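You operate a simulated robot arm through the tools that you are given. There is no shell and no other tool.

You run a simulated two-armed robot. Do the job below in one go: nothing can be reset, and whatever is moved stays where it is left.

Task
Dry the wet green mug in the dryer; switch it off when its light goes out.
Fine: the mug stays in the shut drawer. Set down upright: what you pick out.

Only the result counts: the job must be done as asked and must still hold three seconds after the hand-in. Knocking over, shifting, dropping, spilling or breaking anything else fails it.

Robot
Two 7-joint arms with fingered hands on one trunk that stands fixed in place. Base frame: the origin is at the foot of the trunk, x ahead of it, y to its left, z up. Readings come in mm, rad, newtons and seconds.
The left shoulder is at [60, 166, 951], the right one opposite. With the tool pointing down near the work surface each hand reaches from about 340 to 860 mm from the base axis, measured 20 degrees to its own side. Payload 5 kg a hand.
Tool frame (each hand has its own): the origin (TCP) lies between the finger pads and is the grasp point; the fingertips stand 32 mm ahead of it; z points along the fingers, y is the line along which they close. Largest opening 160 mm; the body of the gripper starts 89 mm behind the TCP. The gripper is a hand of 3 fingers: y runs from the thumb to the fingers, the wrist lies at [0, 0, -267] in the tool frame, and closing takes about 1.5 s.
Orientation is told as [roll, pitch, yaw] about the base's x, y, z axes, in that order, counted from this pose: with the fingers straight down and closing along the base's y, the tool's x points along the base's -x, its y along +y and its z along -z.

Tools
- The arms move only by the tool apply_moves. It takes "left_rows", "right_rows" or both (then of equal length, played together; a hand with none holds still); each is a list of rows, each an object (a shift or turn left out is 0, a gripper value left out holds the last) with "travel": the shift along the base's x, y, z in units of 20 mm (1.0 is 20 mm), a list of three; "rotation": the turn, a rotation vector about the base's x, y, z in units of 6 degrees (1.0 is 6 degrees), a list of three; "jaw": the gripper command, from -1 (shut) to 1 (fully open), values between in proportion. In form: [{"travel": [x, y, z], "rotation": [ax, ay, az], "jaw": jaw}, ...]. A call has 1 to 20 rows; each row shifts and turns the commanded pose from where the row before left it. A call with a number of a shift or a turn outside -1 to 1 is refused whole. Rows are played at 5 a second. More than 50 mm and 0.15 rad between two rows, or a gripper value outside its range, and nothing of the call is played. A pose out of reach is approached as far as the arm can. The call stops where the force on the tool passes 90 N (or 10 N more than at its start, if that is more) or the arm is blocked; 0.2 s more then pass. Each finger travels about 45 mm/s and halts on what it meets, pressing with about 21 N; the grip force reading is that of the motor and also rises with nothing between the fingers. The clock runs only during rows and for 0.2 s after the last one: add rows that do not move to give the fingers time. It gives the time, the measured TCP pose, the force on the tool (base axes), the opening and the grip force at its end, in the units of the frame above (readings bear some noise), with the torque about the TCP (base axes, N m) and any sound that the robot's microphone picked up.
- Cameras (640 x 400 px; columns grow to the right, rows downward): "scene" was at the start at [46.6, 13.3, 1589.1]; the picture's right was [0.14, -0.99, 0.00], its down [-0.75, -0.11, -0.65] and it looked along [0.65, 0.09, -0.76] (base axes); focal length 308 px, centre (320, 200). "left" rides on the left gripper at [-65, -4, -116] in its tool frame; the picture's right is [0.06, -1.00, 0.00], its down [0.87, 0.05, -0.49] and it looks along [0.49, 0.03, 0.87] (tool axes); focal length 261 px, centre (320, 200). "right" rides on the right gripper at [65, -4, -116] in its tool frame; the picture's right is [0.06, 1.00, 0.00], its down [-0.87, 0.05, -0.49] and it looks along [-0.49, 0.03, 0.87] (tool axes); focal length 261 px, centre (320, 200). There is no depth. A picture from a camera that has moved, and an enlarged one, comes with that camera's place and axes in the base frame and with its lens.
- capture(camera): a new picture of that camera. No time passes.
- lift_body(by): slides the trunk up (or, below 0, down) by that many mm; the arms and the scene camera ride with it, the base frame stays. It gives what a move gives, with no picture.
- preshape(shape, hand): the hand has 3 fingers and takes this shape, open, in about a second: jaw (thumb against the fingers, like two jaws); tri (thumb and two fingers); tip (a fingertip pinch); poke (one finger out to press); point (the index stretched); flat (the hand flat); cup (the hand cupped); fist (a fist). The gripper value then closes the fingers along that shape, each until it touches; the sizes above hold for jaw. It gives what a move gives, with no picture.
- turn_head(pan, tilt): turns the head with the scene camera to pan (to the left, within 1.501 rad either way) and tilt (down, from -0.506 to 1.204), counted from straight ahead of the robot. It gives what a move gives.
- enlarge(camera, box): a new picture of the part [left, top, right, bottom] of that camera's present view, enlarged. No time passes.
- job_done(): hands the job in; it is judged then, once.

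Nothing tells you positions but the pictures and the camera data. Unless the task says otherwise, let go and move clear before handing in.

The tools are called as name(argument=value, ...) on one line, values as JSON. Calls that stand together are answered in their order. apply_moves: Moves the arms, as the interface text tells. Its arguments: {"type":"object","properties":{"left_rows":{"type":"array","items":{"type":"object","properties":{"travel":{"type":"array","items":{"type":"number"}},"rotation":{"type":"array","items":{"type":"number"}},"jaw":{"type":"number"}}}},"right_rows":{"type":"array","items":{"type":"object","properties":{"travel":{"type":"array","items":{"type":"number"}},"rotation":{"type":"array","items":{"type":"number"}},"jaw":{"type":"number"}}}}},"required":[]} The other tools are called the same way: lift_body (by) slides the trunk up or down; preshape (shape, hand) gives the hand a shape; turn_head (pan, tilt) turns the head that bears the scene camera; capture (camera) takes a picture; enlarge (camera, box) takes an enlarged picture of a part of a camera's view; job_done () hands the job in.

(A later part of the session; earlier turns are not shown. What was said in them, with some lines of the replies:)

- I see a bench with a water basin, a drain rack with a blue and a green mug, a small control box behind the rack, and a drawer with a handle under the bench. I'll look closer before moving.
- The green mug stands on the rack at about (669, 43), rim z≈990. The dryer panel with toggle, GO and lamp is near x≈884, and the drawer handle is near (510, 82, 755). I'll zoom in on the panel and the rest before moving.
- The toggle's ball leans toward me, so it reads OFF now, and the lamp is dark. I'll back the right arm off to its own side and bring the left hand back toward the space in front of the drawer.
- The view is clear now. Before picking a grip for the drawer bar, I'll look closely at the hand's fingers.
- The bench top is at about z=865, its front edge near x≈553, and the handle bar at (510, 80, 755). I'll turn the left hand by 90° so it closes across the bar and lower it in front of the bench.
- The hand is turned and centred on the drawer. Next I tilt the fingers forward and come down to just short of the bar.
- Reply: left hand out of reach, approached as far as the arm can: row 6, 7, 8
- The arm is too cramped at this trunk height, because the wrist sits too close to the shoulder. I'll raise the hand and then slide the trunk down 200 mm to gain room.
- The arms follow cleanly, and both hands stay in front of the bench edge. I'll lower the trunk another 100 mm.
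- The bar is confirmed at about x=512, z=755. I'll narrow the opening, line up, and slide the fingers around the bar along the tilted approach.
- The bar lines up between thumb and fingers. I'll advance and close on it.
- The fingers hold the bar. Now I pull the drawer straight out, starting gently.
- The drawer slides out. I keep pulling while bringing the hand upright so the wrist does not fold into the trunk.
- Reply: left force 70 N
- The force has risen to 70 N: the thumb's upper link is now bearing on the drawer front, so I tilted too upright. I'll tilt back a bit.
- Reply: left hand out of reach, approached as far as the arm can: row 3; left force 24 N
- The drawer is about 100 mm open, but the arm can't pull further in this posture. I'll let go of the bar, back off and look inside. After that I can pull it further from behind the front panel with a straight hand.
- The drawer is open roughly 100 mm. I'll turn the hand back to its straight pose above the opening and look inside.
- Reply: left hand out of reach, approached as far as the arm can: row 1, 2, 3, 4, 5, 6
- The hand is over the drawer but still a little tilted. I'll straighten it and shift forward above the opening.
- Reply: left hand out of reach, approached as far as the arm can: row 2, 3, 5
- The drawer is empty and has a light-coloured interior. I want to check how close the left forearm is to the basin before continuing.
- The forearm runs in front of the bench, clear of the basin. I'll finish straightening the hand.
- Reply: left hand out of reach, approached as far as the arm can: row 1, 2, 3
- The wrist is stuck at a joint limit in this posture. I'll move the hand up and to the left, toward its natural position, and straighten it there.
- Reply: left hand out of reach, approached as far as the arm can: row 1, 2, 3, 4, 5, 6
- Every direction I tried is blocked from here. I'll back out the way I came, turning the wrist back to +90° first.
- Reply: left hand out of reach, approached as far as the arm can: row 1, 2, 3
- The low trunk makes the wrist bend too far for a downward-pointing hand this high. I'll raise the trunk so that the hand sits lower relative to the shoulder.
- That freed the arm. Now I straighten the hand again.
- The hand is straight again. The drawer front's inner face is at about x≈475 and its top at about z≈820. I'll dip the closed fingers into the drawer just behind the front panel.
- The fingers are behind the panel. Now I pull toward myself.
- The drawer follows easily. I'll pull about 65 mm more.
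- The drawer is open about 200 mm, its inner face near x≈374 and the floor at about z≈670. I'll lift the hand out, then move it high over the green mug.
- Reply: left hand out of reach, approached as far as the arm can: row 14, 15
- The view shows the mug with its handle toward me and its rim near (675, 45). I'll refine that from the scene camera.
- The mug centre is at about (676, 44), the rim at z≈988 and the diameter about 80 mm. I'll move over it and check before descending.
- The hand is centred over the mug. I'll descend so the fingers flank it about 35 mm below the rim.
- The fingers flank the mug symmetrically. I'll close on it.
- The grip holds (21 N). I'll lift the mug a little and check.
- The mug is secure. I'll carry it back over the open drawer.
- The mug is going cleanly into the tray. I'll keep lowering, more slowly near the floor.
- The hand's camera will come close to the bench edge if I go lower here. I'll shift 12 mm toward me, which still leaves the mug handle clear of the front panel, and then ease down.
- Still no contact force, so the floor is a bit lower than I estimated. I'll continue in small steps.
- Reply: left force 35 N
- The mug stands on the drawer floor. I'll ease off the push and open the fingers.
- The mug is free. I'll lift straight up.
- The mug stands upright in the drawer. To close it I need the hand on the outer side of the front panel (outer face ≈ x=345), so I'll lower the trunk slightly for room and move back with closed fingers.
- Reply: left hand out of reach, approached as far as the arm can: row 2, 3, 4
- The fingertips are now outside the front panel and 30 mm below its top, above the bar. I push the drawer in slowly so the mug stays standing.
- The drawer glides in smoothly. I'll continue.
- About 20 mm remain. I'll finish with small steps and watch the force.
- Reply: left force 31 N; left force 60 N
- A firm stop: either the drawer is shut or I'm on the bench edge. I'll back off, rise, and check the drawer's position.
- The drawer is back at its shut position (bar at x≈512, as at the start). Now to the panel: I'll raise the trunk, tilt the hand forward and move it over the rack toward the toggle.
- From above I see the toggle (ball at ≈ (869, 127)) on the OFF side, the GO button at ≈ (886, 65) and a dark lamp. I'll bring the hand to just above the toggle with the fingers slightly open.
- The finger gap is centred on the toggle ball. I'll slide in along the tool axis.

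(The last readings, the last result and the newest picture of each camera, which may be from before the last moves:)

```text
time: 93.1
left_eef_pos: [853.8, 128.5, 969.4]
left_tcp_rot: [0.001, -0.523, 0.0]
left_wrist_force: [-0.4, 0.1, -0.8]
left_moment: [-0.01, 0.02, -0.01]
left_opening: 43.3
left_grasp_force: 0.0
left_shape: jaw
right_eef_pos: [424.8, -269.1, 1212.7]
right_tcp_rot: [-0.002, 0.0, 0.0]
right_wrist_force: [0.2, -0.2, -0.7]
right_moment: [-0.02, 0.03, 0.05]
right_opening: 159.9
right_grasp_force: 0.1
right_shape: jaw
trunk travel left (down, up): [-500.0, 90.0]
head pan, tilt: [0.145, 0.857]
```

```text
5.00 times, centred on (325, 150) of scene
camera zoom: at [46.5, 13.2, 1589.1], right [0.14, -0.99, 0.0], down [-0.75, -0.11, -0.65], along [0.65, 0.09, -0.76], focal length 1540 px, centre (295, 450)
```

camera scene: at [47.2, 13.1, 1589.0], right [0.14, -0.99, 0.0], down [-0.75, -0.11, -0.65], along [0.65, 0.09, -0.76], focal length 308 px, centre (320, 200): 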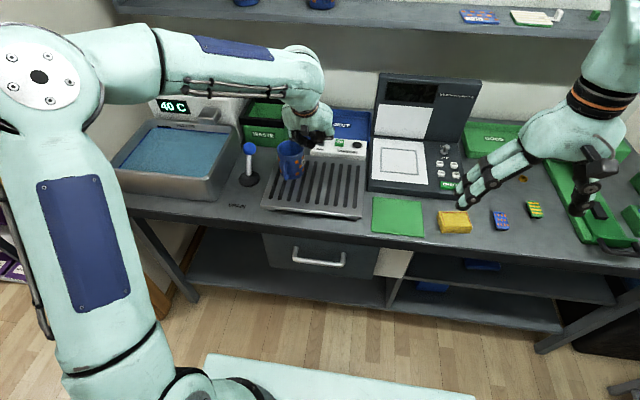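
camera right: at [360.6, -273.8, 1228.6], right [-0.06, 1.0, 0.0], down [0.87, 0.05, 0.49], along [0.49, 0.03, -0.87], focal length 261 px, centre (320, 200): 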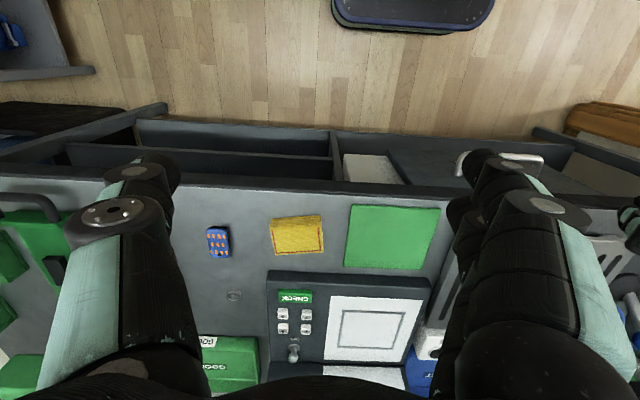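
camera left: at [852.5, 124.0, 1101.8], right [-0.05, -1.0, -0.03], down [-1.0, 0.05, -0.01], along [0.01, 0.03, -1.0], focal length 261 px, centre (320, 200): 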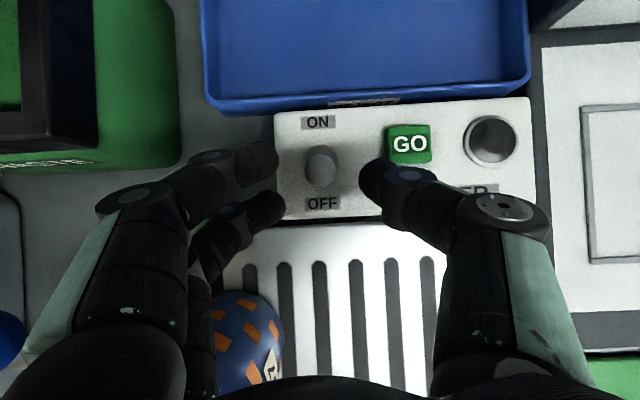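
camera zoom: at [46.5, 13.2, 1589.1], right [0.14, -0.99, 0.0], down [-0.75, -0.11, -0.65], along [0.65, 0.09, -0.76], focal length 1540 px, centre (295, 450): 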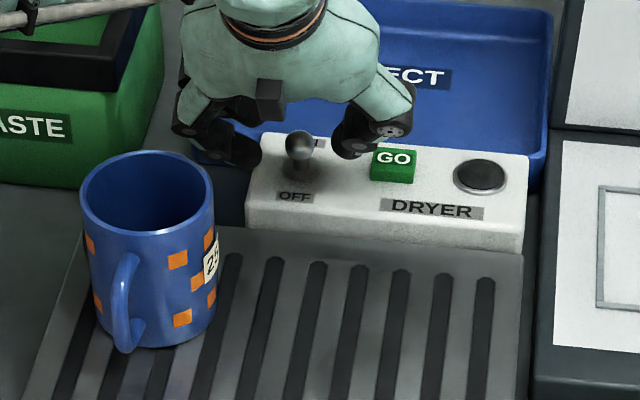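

apply_moves(left_rows=[{"travel": [0.3, 0, -0.3]}, {"travel": [0.3, 0, -0.3]}, {}])

capture(camera="left")

enlarge(camera="scene", box=[270, 110, 380, 190])

```text
time: 93.9
left_eef_pos: [866.1, 128.4, 956.9]
left_tcp_rot: [0.001, -0.523, 0.001]
left_wrist_force: [1.2, -0.2, 1.1]
left_moment: [-0.02, 0.02, -0.01]
left_opening: 43.2
left_grasp_force: 0.1
left_shape: jaw
right_eef_pos: [424.5, -270.4, 1212.7]
right_tcp_rot: [-0.001, 0.0, 0.002]
right_wrist_force: [-0.3, 0.5, -0.3]
right_moment: [0.04, -0.04, -0.03]
right_opening: 159.8
right_grasp_force: 0.1
right_shape: jaw
trunk travel left (down, up): [-500.0, 90.0]
head pan, tilt: [0.145, 0.857]
```

```text
taken
camera left: at [864.3, 123.0, 1089.5], right [-0.05, -1.0, -0.03], down [-1.0, 0.05, -0.01], along [0.01, 0.03, -1.0], focal length 261 px, centre (320, 200)
```

left: 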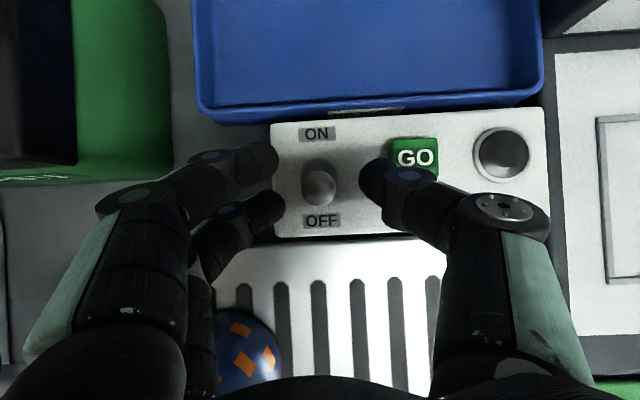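

```text
5.00 times, centred on (325, 150) of scene
camera zoom: at [46.5, 13.1, 1589.1], right [0.14, -0.99, 0.0], down [-0.75, -0.11, -0.65], along [0.65, 0.09, -0.76], focal length 1540 px, centre (295, 450)
```

zoom: 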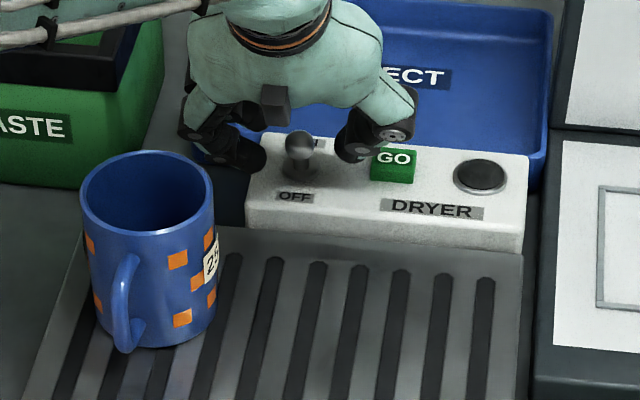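

The ball sits exactly between thumb and fingers. Close, then push it forward to ON.

apply_moves(left_rows=[{"jaw": -0.8}, {"jaw": -1}, {}, {}, {}])

capture(camera="left")

```text
time: 95.1
left_eef_pos: [865.3, 127.1, 956.8]
left_tcp_rot: [-0.001, -0.524, 0.001]
left_wrist_force: [2.0, -1.2, -1.3]
left_moment: [0.0, -0.01, 0.0]
left_opening: 4.0
left_grasp_force: 21.6
left_shape: jaw
right_eef_pos: [425.5, -269.1, 1213.2]
right_tcp_rot: [-0.001, 0.0, 0.001]
right_wrist_force: [-0.3, -0.8, -0.1]
right_moment: [-0.01, 0.02, -0.02]
right_opening: 160.1
right_grasp_force: 0.0
right_shape: jaw
trunk travel left (down, up): [-500.0, 90.0]
head pan, tilt: [0.145, 0.857]
```

```text
taken
camera left: at [864.7, 122.3, 1089.1], right [-0.05, -1.0, -0.03], down [-1.0, 0.05, -0.01], along [0.01, 0.03, -1.0], focal length 261 px, centre (320, 200)
```

left: 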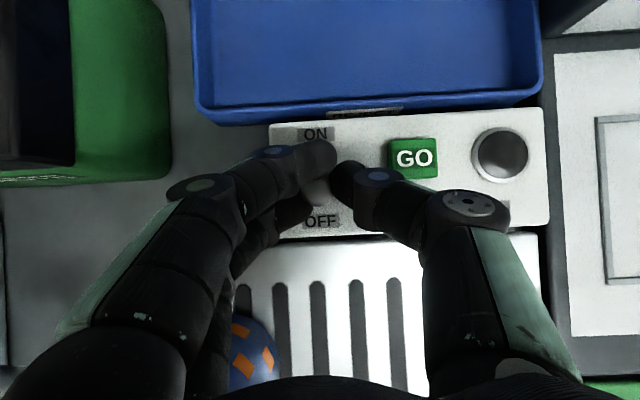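

The ball is caged by the three fingertips. Now push it +x.

apply_moves(left_rows=[{"travel": [0.25, 0, 0.05]}, {"travel": [0.25, 0, 0.03]}, {"travel": [0.25, 0, 0]}, {"travel": [0.25, 0, -0.03]}, {}])

capture(camera="left")

enlarge(camera="scene", box=[270, 110, 380, 190])

```text
time: 96.3
left_eef_pos: [885.6, 128.0, 957.9]
left_tcp_rot: [-0.001, -0.523, 0.002]
left_wrist_force: [-7.3, 1.9, -2.1]
left_moment: [0.29, 0.38, 0.06]
left_opening: 5.1
left_grasp_force: 20.9
left_shape: jaw
right_eef_pos: [425.5, -269.7, 1213.8]
right_tcp_rot: [-0.001, 0.0, 0.001]
right_wrist_force: [-0.1, -0.2, -0.1]
right_moment: [0.01, 0.0, -0.03]
right_opening: 160.1
right_grasp_force: 0.0
right_shape: jaw
trunk travel left (down, up): [-500.0, 90.0]
head pan, tilt: [0.145, 0.857]
heard: click
```

```text
taken
camera left: at [883.5, 122.8, 1090.1], right [-0.05, -1.0, -0.03], down [-1.0, 0.05, -0.01], along [0.01, 0.03, -1.0], focal length 261 px, centre (320, 200)
```

left: 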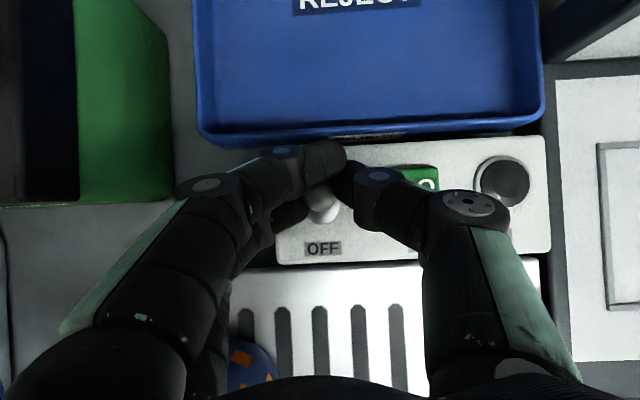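

```text
5.00 times, centred on (325, 150) of scene
camera zoom: at [46.3, 13.3, 1589.1], right [0.14, -0.99, 0.0], down [-0.75, -0.11, -0.65], along [0.65, 0.09, -0.76], focal length 1540 px, centre (295, 450)
```

zoom: 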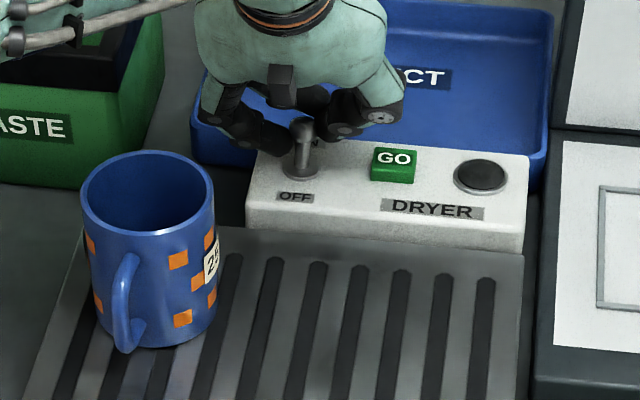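

A click: the toggle is on the ON side. I'll open the fingers and withdraw, then press GO with closed fingertips.

apply_moves(left_rows=[{"jaw": -0.45}, {}, {}, {}, {"travel": [0, 0, 0.6]}, {"travel": [0, 0, 1]}, {"travel": [0, 0, 0.8]}])

capture(camera="left")

enlarge(camera="scene", box=[270, 110, 380, 190])

```text
time: 97.9
left_eef_pos: [884.1, 129.9, 1005.1]
left_tcp_rot: [0.001, -0.523, 0.001]
left_wrist_force: [-0.2, -0.4, 0.3]
left_moment: [-0.02, 0.0, 0.03]
left_opening: 43.6
left_grasp_force: 0.1
left_shape: jaw
right_eef_pos: [425.2, -269.6, 1211.9]
right_tcp_rot: [0.0, 0.0, 0.0]
right_wrist_force: [0.4, 0.0, -0.4]
right_moment: [0.0, 0.02, 0.03]
right_opening: 160.1
right_grasp_force: 0.0
right_shape: jaw
trunk travel left (down, up): [-500.0, 90.0]
head pan, tilt: [0.145, 0.857]
```

```text
taken
camera left: at [882.5, 124.5, 1138.2], right [-0.05, -1.0, -0.03], down [-1.0, 0.05, -0.01], along [0.01, 0.03, -1.0], focal length 261 px, centre (320, 200)
```

left: 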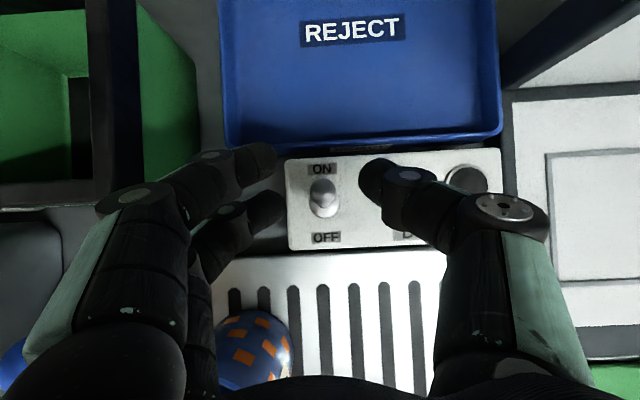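

```text
5.00 times, centred on (325, 150) of scene
camera zoom: at [46.5, 13.1, 1589.1], right [0.14, -0.99, 0.0], down [-0.75, -0.11, -0.65], along [0.65, 0.09, -0.76], focal length 1540 px, centre (295, 450)
```

zoom: 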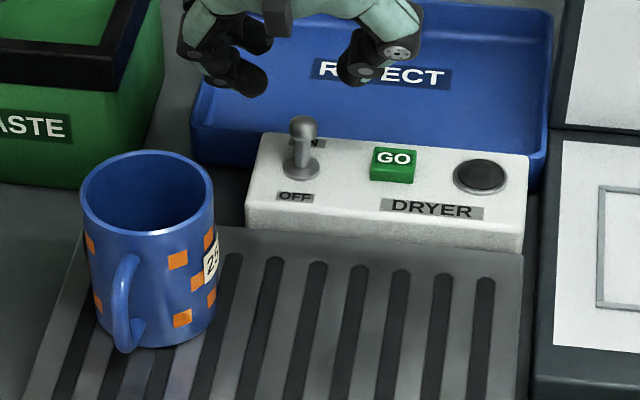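

The toggle is ON. Next I move over the GO button at ≈ (888, 65) with the fingers closed.

apply_moves(left_rows=[{"travel": [0, 0, 0.7], "jaw": -1}, {"travel": [0, -0.8, 0]}, {"travel": [0, -0.9, 0]}, {"travel": [0, -0.9, 0]}, {"travel": [0, -0.75, 0]}, {}])

capture(camera="left")

enlarge(camera="scene", box=[270, 110, 400, 190])

```text
time: 99.3
left_eef_pos: [886.9, 58.9, 1021.1]
left_tcp_rot: [0.0, -0.522, 0.001]
left_wrist_force: [0.4, 0.2, 0.1]
left_moment: [0.0, 0.01, -0.01]
left_opening: 0.0
left_grasp_force: 20.9
left_shape: jaw
right_eef_pos: [424.8, -269.4, 1213.8]
right_tcp_rot: [0.0, 0.001, 0.0]
right_wrist_force: [0.3, 0.6, 0.2]
right_moment: [-0.03, -0.01, 0.0]
right_opening: 160.1
right_grasp_force: 0.1
right_shape: jaw
trunk travel left (down, up): [-500.0, 90.0]
head pan, tilt: [0.145, 0.857]
```

```text
taken
camera left: at [884.7, 55.2, 1153.4], right [-0.05, -1.0, -0.03], down [-1.0, 0.05, -0.01], along [0.01, 0.03, -1.0], focal length 261 px, centre (320, 200)
```

left: 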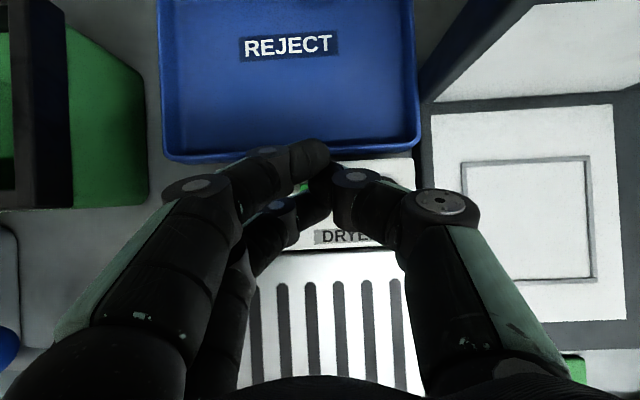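

```text
4.92 times, centred on (335, 150) of scene
camera zoom: at [46.7, 13.4, 1589.1], right [0.14, -0.99, 0.0], down [-0.75, -0.11, -0.65], along [0.65, 0.09, -0.76], focal length 1516 px, centre (246, 446)
```

zoom: 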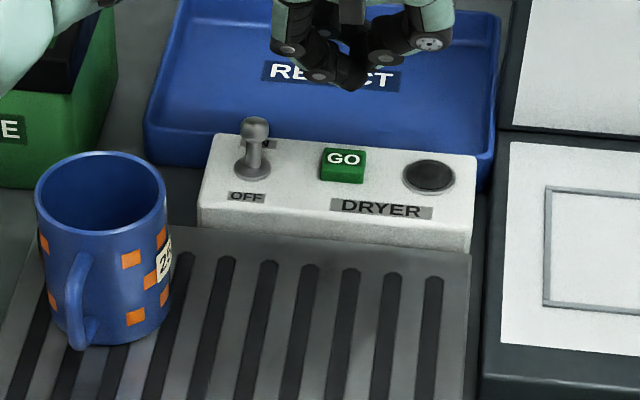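

apply_moves(left_rows=[{"travel": [0, 0.1, -0.9]}, {"travel": [0, 0.1, -0.9]}, {"travel": [0, 0, -0.7]}, {}])

enlarge(camera="scene", box=[290, 120, 380, 180])

enlarge(camera="left", box=[220, 100, 440, 260])

```text
time: 100.3
left_eef_pos: [885.0, 64.8, 970.2]
left_tcp_rot: [0.001, -0.523, 0.002]
left_wrist_force: [-0.5, 1.0, 0.0]
left_moment: [0.0, -0.01, -0.01]
left_opening: 0.0
left_grasp_force: 21.4
left_shape: jaw
right_eef_pos: [425.8, -270.1, 1212.3]
right_tcp_rot: [0.0, 0.0, -0.001]
right_wrist_force: [-0.4, 0.0, -0.2]
right_moment: [0.0, 0.02, 0.0]
right_opening: 160.1
right_grasp_force: 0.0
right_shape: jaw
trunk travel left (down, up): [-500.0, 90.0]
head pan, tilt: [0.145, 0.857]
```

```text
6.67 times, centred on (335, 150) of scene
camera zoom: at [46.5, 13.1, 1589.1], right [0.14, -0.99, 0.0], down [-0.75, -0.11, -0.65], along [0.65, 0.09, -0.76], focal length 2053 px, centre (220, 533)
```

zoom: 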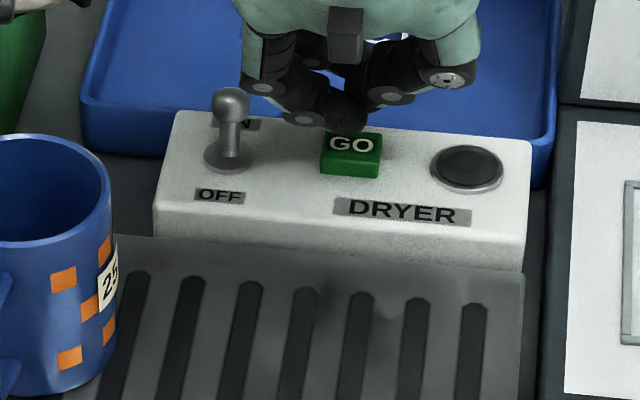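

```text
2.50 times, centred on (330, 180) of left
camera zoom: at [883.1, 60.2, 1102.7], right [-0.05, -1.0, -0.03], down [-1.0, 0.05, -0.01], along [0.01, 0.03, -1.0], focal length 652 px, centre (295, 250)
```

zoom: 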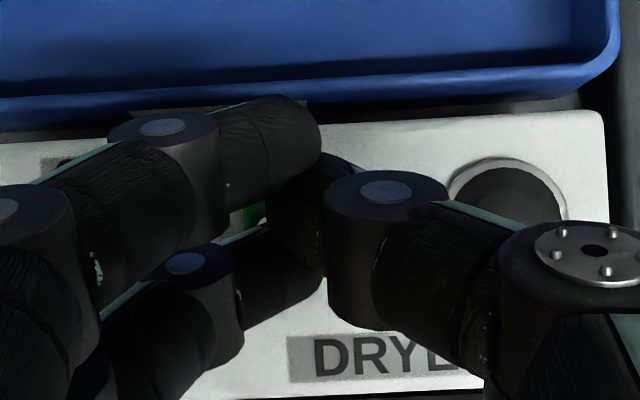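

The fingertips are right above GO. I'll press down in small steps.

apply_moves(left_rows=[{"travel": [0, 0, -0.25]}, {"travel": [0, 0, -0.2]}, {"travel": [0, 0, -0.15]}])

enlarge(camera="scene", box=[290, 120, 380, 180])

```text
time: 101.1
left_eef_pos: [884.2, 64.3, 958.7]
left_tcp_rot: [-0.002, -0.521, -0.001]
left_wrist_force: [0.1, 0.4, 0.7]
left_moment: [-0.01, -0.01, 0.02]
left_opening: 0.0
left_grasp_force: 21.0
left_shape: jaw
right_eef_pos: [426.5, -269.9, 1211.8]
right_tcp_rot: [0.001, 0.001, 0.0]
right_wrist_force: [-0.3, 0.6, -0.2]
right_moment: [0.01, 0.01, 0.0]
right_opening: 159.9
right_grasp_force: 0.1
right_shape: jaw
trunk travel left (down, up): [-500.0, 90.0]
head pan, tilt: [0.145, 0.857]
```

```text
6.67 times, centred on (335, 150) of scene
camera zoom: at [46.6, 13.1, 1589.1], right [0.14, -0.99, 0.0], down [-0.75, -0.11, -0.65], along [0.65, 0.09, -0.76], focal length 2053 px, centre (220, 533)
```

zoom: 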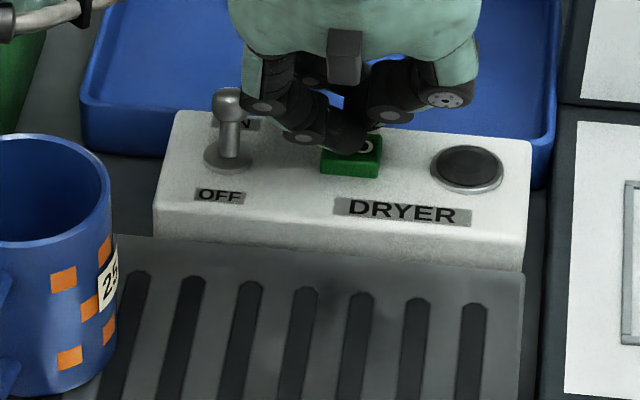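

apply_moves(left_rows=[{"travel": [0, 0, -0.15]}, {"travel": [0, 0, -0.15]}, {"travel": [0, 0, -0.1]}])

enlarge(camera="scene", box=[290, 120, 380, 180])

```text
time: 101.9
left_eef_pos: [886.1, 66.5, 953.8]
left_tcp_rot: [0.0, -0.524, 0.001]
left_wrist_force: [-2.3, 2.9, 9.6]
left_moment: [0.09, 0.09, 0.0]
left_opening: 0.0
left_grasp_force: 20.8
left_shape: jaw
right_eef_pos: [424.5, -270.0, 1213.4]
right_tcp_rot: [0.001, 0.0, 0.001]
right_wrist_force: [-0.1, -0.1, 0.4]
right_moment: [0.01, 0.01, 0.0]
right_opening: 159.9
right_grasp_force: 0.1
right_shape: jaw
trunk travel left (down, up): [-500.0, 90.0]
head pan, tilt: [0.145, 0.857]
heard: click
```

```text
6.67 times, centred on (335, 150) of scene
camera zoom: at [45.4, 13.2, 1589.3], right [0.14, -0.99, 0.0], down [-0.75, -0.11, -0.65], along [0.65, 0.09, -0.76], focal length 2053 px, centre (220, 533)
```

zoom: 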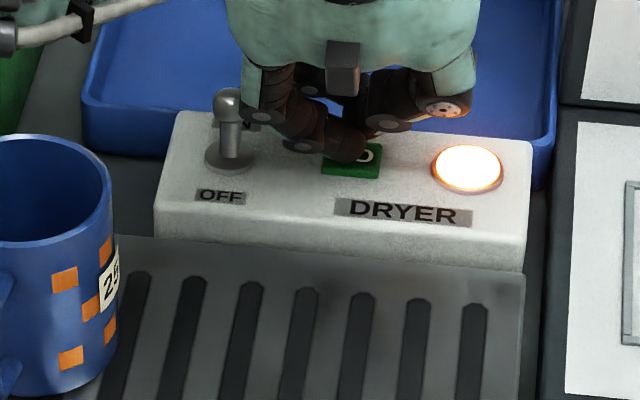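

Click, and the lamp is lit: the dryer is running. I'll go back up and stand by around the toggle.

apply_moves(left_rows=[{"travel": [0, 0, 1]}, {"travel": [0, 0, 1]}, {"travel": [0, 0, 1]}, {"travel": [0, 0.8, 0.3]}, {"travel": [0, 0.8, 0]}, {"travel": [0, 0.8, 0], "jaw": -0.45}, {"travel": [0, 0.7, 0]}, {}])

capture(camera="left")

enlarge(camera="scene", box=[290, 120, 380, 180])

```text
time: 103.7
left_eef_pos: [885.4, 125.6, 1016.9]
left_tcp_rot: [-0.001, -0.523, -0.002]
left_wrist_force: [0.0, 0.1, -0.8]
left_moment: [-0.02, 0.04, -0.02]
left_opening: 43.6
left_grasp_force: 0.1
left_shape: jaw
right_eef_pos: [425.0, -269.7, 1212.3]
right_tcp_rot: [0.0, 0.0, 0.0]
right_wrist_force: [0.3, 0.4, -0.5]
right_moment: [-0.05, 0.01, 0.0]
right_opening: 159.9
right_grasp_force: 0.1
right_shape: jaw
trunk travel left (down, up): [-500.0, 90.0]
head pan, tilt: [0.145, 0.857]
```

```text
taken
camera left: at [883.7, 121.8, 1148.6], right [-0.05, -1.0, -0.03], down [-1.0, 0.05, -0.01], along [0.01, 0.03, -1.0], focal length 261 px, centre (320, 200)
```

left: 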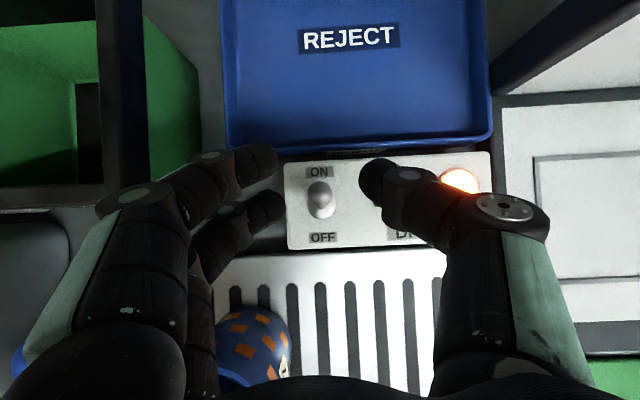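

```text
6.67 times, centred on (335, 150) of scene
camera zoom: at [46.7, 13.0, 1589.1], right [0.14, -0.99, 0.0], down [-0.75, -0.11, -0.65], along [0.65, 0.09, -0.76], focal length 2053 px, centre (220, 533)
```

zoom: 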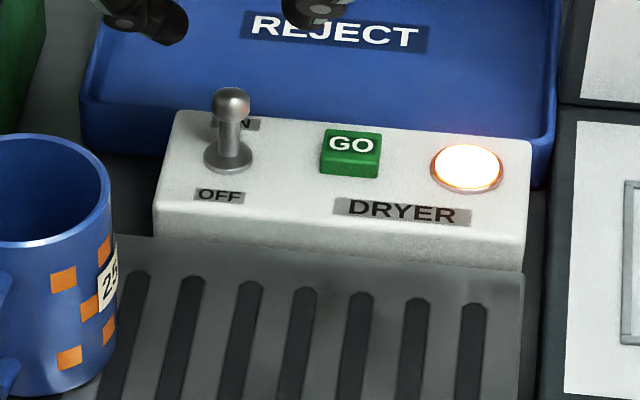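

I'll lower the open fingers around the toggle and watch the lamp.

apply_moves(left_rows=[{"travel": [0, 0.08, -0.8]}, {"travel": [0, 0, -0.8]}, {"travel": [0, 0, -0.8]}, {"travel": [0, 0, -0.55]}, {}])

capture(camera="left")

enlarge(camera="scene", box=[290, 120, 380, 180])

```text
time: 104.9
left_eef_pos: [885.4, 127.2, 958.5]
left_tcp_rot: [0.0, -0.523, 0.001]
left_wrist_force: [0.0, -0.2, 0.2]
left_moment: [-0.05, 0.0, 0.0]
left_opening: 43.8
left_grasp_force: 0.1
left_shape: jaw
right_eef_pos: [425.0, -270.1, 1212.8]
right_tcp_rot: [-0.001, 0.0, 0.0]
right_wrist_force: [0.1, 0.3, -0.5]
right_moment: [-0.02, 0.02, -0.01]
right_opening: 159.9
right_grasp_force: 0.1
right_shape: jaw
trunk travel left (down, up): [-500.0, 90.0]
head pan, tilt: [0.145, 0.857]
```

```text
taken
camera left: at [884.2, 122.6, 1091.1], right [-0.05, -1.0, -0.03], down [-1.0, 0.05, -0.01], along [0.01, 0.03, -1.0], focal length 261 px, centre (320, 200)
```

left: 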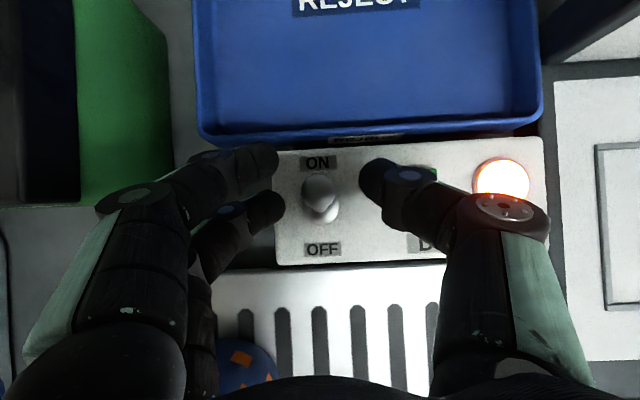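

```text
6.67 times, centred on (335, 150) of scene
camera zoom: at [46.6, 13.1, 1589.1], right [0.14, -0.99, 0.0], down [-0.75, -0.11, -0.65], along [0.65, 0.09, -0.76], focal length 2053 px, centre (220, 533)
```

zoom: 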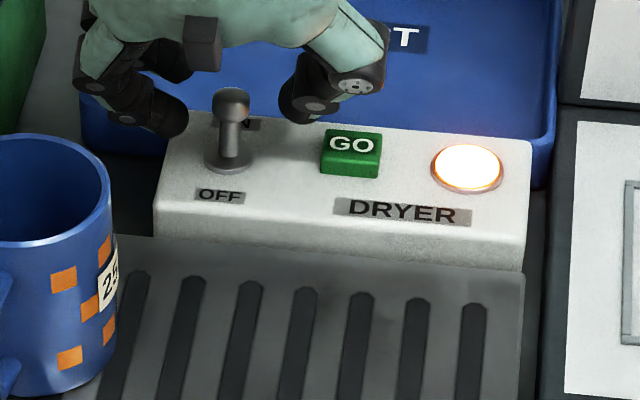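

The ball sits between the open fingers and the lamp is still lit. I wait in short periods.

apply_moves(left_rows=[{}, {}, {}, {}, {}, {}, {}, {}, {}, {}])

enlarge(camera="scene", box=[290, 120, 380, 180])

```text
time: 107.1
left_eef_pos: [885.3, 126.8, 958.9]
left_tcp_rot: [0.0, -0.524, 0.0]
left_wrist_force: [-0.5, -0.6, 0.8]
left_moment: [0.02, -0.02, -0.03]
left_opening: 43.6
left_grasp_force: 0.1
left_shape: jaw
right_eef_pos: [425.1, -269.7, 1213.2]
right_tcp_rot: [0.0, 0.0, -0.001]
right_wrist_force: [0.3, -0.6, -0.3]
right_moment: [0.01, 0.0, 0.0]
right_opening: 159.8
right_grasp_force: 0.0
right_shape: jaw
trunk travel left (down, up): [-500.0, 90.0]
head pan, tilt: [0.145, 0.857]
```

```text
6.67 times, centred on (335, 150) of scene
camera zoom: at [46.6, 13.1, 1589.1], right [0.14, -0.99, 0.0], down [-0.75, -0.11, -0.65], along [0.65, 0.09, -0.76], focal length 2053 px, centre (220, 533)
```

zoom: 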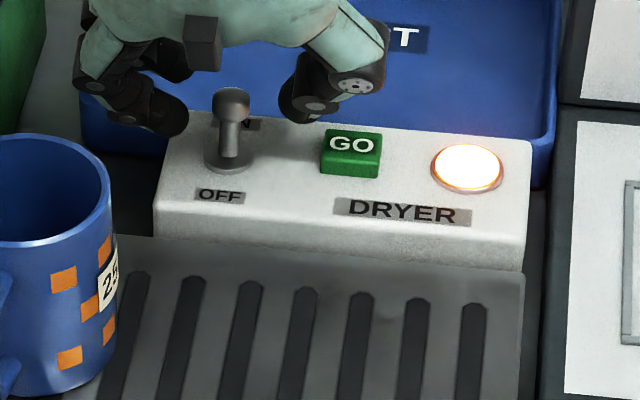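

The lamp is still on, so I keep waiting.

apply_moves(left_rows=[{}, {}, {}, {}, {}, {}, {}, {}, {}, {}, {}, {}, {}, {}])

enlarge(camera="scene", box=[290, 120, 380, 180])

```text
time: 110.1
left_eef_pos: [885.2, 126.8, 958.5]
left_tcp_rot: [0.0, -0.522, 0.0]
left_wrist_force: [0.3, 0.0, -0.5]
left_moment: [-0.01, 0.02, 0.01]
left_opening: 43.6
left_grasp_force: 0.1
left_shape: jaw
right_eef_pos: [425.2, -269.2, 1211.0]
right_tcp_rot: [-0.001, 0.001, -0.001]
right_wrist_force: [0.9, 0.3, 0.7]
right_moment: [-0.03, -0.02, 0.01]
right_opening: 159.6
right_grasp_force: 0.1
right_shape: jaw
trunk travel left (down, up): [-500.0, 90.0]
head pan, tilt: [0.145, 0.857]
```

```text
6.67 times, centred on (335, 150) of scene
camera zoom: at [46.6, 13.1, 1589.1], right [0.14, -0.99, 0.0], down [-0.75, -0.11, -0.65], along [0.65, 0.09, -0.76], focal length 2053 px, centre (220, 533)
```

zoom: 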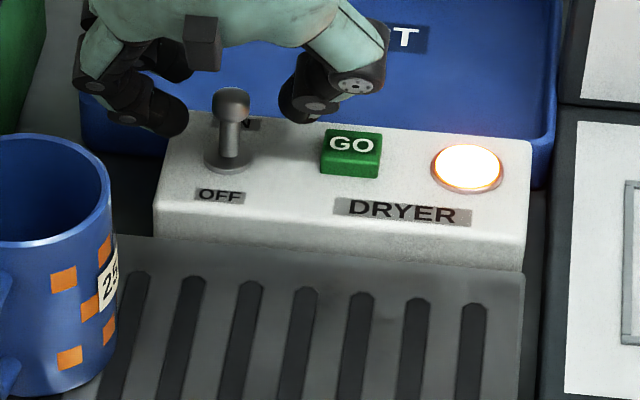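

Still lit; I continue waiting.

apply_moves(left_rows=[{}, {}, {}, {}, {}, {}, {}, {}, {}, {}, {}, {}, {}, {}])

enlarge(camera="scene", box=[290, 120, 380, 180])

```text
time: 113.1
left_eef_pos: [886.4, 126.6, 958.9]
left_tcp_rot: [0.0, -0.524, 0.001]
left_wrist_force: [0.3, 0.3, -0.3]
left_moment: [0.02, 0.03, 0.02]
left_opening: 43.7
left_grasp_force: 0.0
left_shape: jaw
right_eef_pos: [424.4, -270.1, 1213.2]
right_tcp_rot: [-0.001, -0.001, 0.001]
right_wrist_force: [0.3, -0.2, 0.4]
right_moment: [0.02, -0.01, 0.0]
right_opening: 159.7
right_grasp_force: 0.0
right_shape: jaw
trunk travel left (down, up): [-500.0, 90.0]
head pan, tilt: [0.145, 0.857]
```

```text
6.67 times, centred on (335, 150) of scene
camera zoom: at [46.6, 13.1, 1589.1], right [0.14, -0.99, 0.0], down [-0.75, -0.11, -0.65], along [0.65, 0.09, -0.76], focal length 2053 px, centre (220, 533)
```

zoom: 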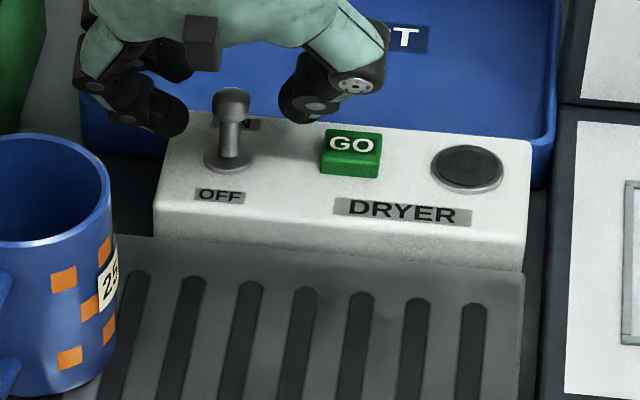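

The lamp has gone out. I grip the ball and pull it back to OFF.

apply_moves(left_rows=[{"jaw": -0.8}, {"jaw": -1}, {}, {}, {}, {"travel": [-0.25, 0, 0.03]}, {"travel": [-0.25, 0, 0]}, {"travel": [-0.25, 0, 0]}, {"travel": [-0.25, 0, -0.03]}, {"travel": [-0.1, 0, 0]}, {}])

capture(camera="left")

enlarge(camera="scene", box=[290, 120, 380, 180])

```text
time: 115.5
left_eef_pos: [865.4, 125.4, 958.7]
left_tcp_rot: [-0.001, -0.526, 0.002]
left_wrist_force: [30.7, -13.0, 11.0]
left_moment: [-0.15, -0.59, -0.13]
left_opening: 4.7
left_grasp_force: 20.8
left_shape: jaw
right_eef_pos: [426.8, -271.6, 1213.1]
right_tcp_rot: [0.002, 0.001, 0.0]
right_wrist_force: [0.3, -0.3, 0.3]
right_moment: [0.04, 0.04, 0.0]
right_opening: 159.7
right_grasp_force: 0.0
right_shape: jaw
trunk travel left (down, up): [-500.0, 90.0]
head pan, tilt: [0.145, 0.857]
heard: click
```

```text
taken
camera left: at [863.2, 121.7, 1091.4], right [-0.05, -1.0, -0.03], down [-1.0, 0.05, -0.01], along [0.01, 0.03, -1.0], focal length 261 px, centre (320, 200)
```

left: 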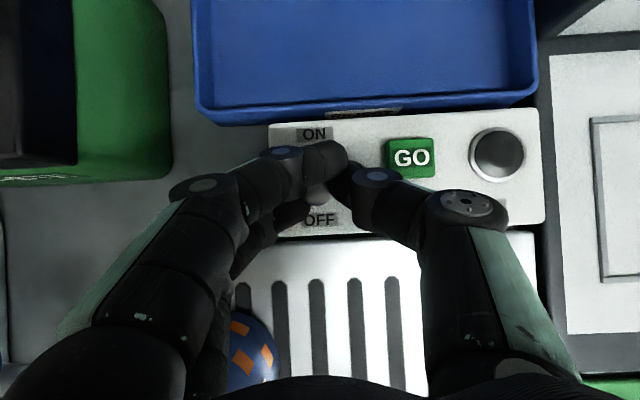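

```text
6.67 times, centred on (335, 150) of scene
camera zoom: at [48.8, 11.4, 1589.1], right [0.14, -0.99, 0.0], down [-0.75, -0.11, -0.65], along [0.65, 0.09, -0.76], focal length 2053 px, centre (220, 533)
```

zoom: 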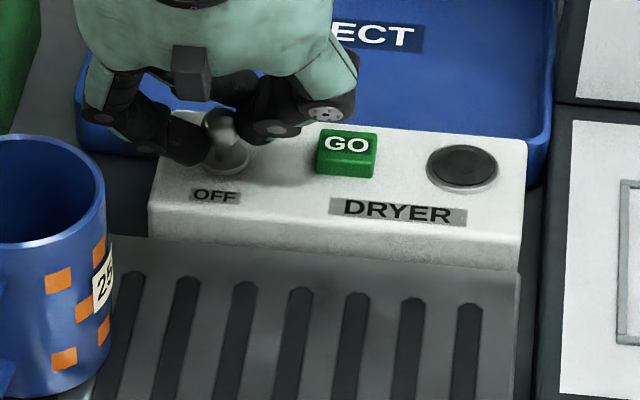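

Click: it is off. I'll relax the pull, open, and lift clear.

apply_moves(left_rows=[{"travel": [0.1, 0, 0]}, {"jaw": -0.45}, {}, {}, {}, {"travel": [-0.1, 0, 0.6]}, {"travel": [-0.3, 0, 1]}, {"travel": [-0.3, 0, 1]}, {"travel": [-0.3, 0, 1]}, {"travel": [-0.5, 0, 1]}])

enlarge(camera="scene", box=[290, 120, 380, 180])

capture(camera="left")

```text
time: 117.7
left_eef_pos: [834.2, 127.8, 1048.0]
left_tcp_rot: [-0.001, -0.525, 0.0]
left_wrist_force: [-0.6, -0.6, -0.4]
left_moment: [0.02, 0.02, 0.0]
left_opening: 43.8
left_grasp_force: 0.1
left_shape: jaw
right_eef_pos: [425.2, -268.7, 1212.2]
right_tcp_rot: [0.0, 0.0, 0.002]
right_wrist_force: [0.3, 0.3, -0.3]
right_moment: [0.03, 0.01, 0.01]
right_opening: 160.1
right_grasp_force: 0.0
right_shape: jaw
trunk travel left (down, up): [-500.0, 90.0]
head pan, tilt: [0.145, 0.857]
```

```text
6.67 times, centred on (335, 150) of scene
camera zoom: at [46.1, 12.9, 1589.1], right [0.14, -0.99, 0.0], down [-0.75, -0.11, -0.65], along [0.65, 0.09, -0.76], focal length 2053 px, centre (220, 533)
```

zoom: 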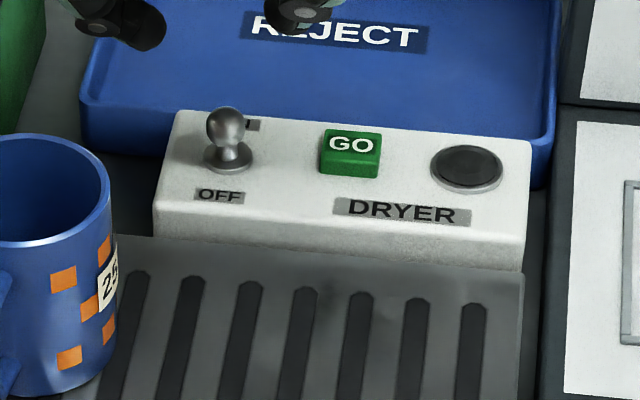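

```text
taken
camera left: at [832.8, 124.1, 1181.5], right [-0.05, -1.0, -0.03], down [-1.0, 0.05, -0.01], along [0.01, 0.03, -1.0], focal length 261 px, centre (320, 200)
```

left: 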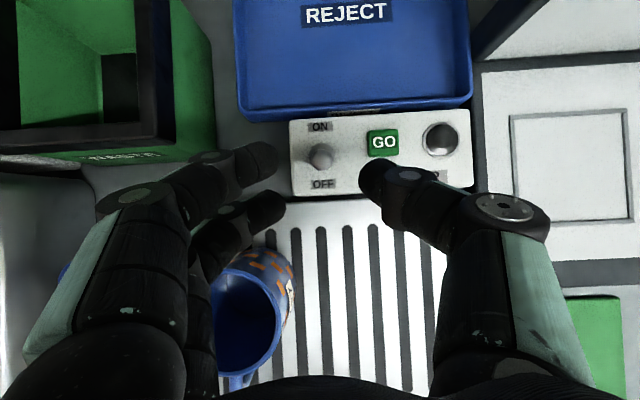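

The toggle is back at OFF and the lamp is dark. I'll move the arm clear and check the whole scene.

apply_moves(left_rows=[{"travel": [-0.5, 0, 1]}, {"travel": [-1, 0, 1]}, {"travel": [-1, 0, 1]}, {"travel": [-1, 0, 1]}, {"travel": [-1, 0, 0]}, {"travel": [-1, 0, 0]}, {"travel": [-1, 0, 0]}, {"travel": [-1, 0, 0]}, {"travel": [-1, 0.5, 0]}, {"travel": [-1, 0.5, 0]}])

capture(camera="scene")

enlarge(camera="scene", box=[230, 130, 430, 290])

```text
time: 119.9
left_eef_pos: [642.7, 145.4, 1128.3]
left_tcp_rot: [-0.004, -0.524, 0.001]
left_wrist_force: [-0.4, -0.4, -0.3]
left_moment: [0.0, 0.0, -0.01]
left_opening: 44.0
left_grasp_force: 0.1
left_shape: jaw
right_eef_pos: [424.4, -269.9, 1212.5]
right_tcp_rot: [0.0, 0.001, 0.0]
right_wrist_force: [-1.3, 0.4, -0.1]
right_moment: [0.03, -0.02, -0.01]
right_opening: 159.8
right_grasp_force: 0.1
right_shape: jaw
trunk travel left (down, up): [-500.0, 90.0]
head pan, tilt: [0.145, 0.857]
```

```text
taken
camera scene: at [45.8, 13.2, 1589.1], right [0.14, -0.99, 0.0], down [-0.75, -0.11, -0.65], along [0.65, 0.09, -0.76], focal length 308 px, centre (320, 200)
```

scene: 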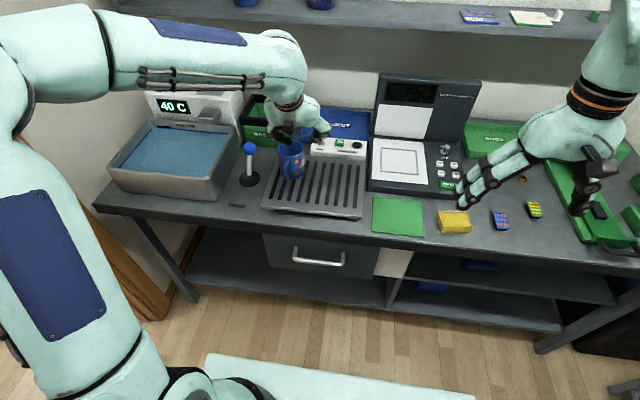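

```text
2.50 times, centred on (330, 210) of scene
camera zoom: at [45.8, 13.2, 1589.1], right [0.14, -0.99, 0.0], down [-0.75, -0.11, -0.65], along [0.65, 0.09, -0.76], focal length 770 px, centre (295, 175)
```

zoom: 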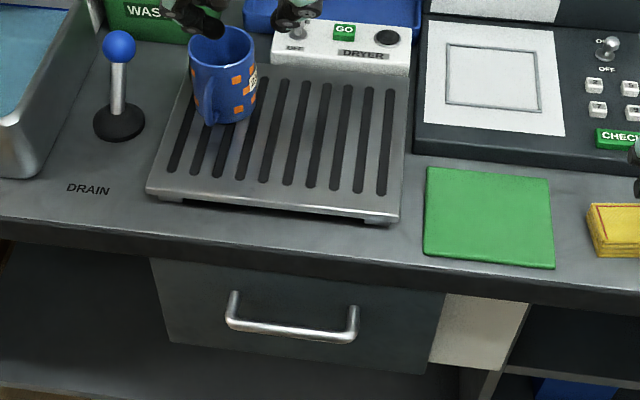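

The drawer handle is exactly where it was at the start, so the drawer is shut with the mug inside. The toggle is OFF, the lamp is dark, and the arm is clear with nothing else moved. I'm handing in.

job_done()

```text
The job is handed in.
```

The green mug has been through the dryer and is still in the shut drawer. The dryer is switched off and the job is handed in.

- **Drying:** I stood the mug in the drawer, shut it, switched the dryer on and pressed GO. The lamp lit and went out by itself about 10 seconds later.
- **Switch-off:** I then pulled the toggle back to OFF. It clicked, and the lamp is dark.
- **Mug:** It was upright when I let go of it. I closed the drawer slowly and did not open it again to look, so I have not seen it since.
- **Drawer and bench:** The drawer handle is back exactly where it was at the start. The blue mug and everything else in view looks unmoved, and both hands are clear.
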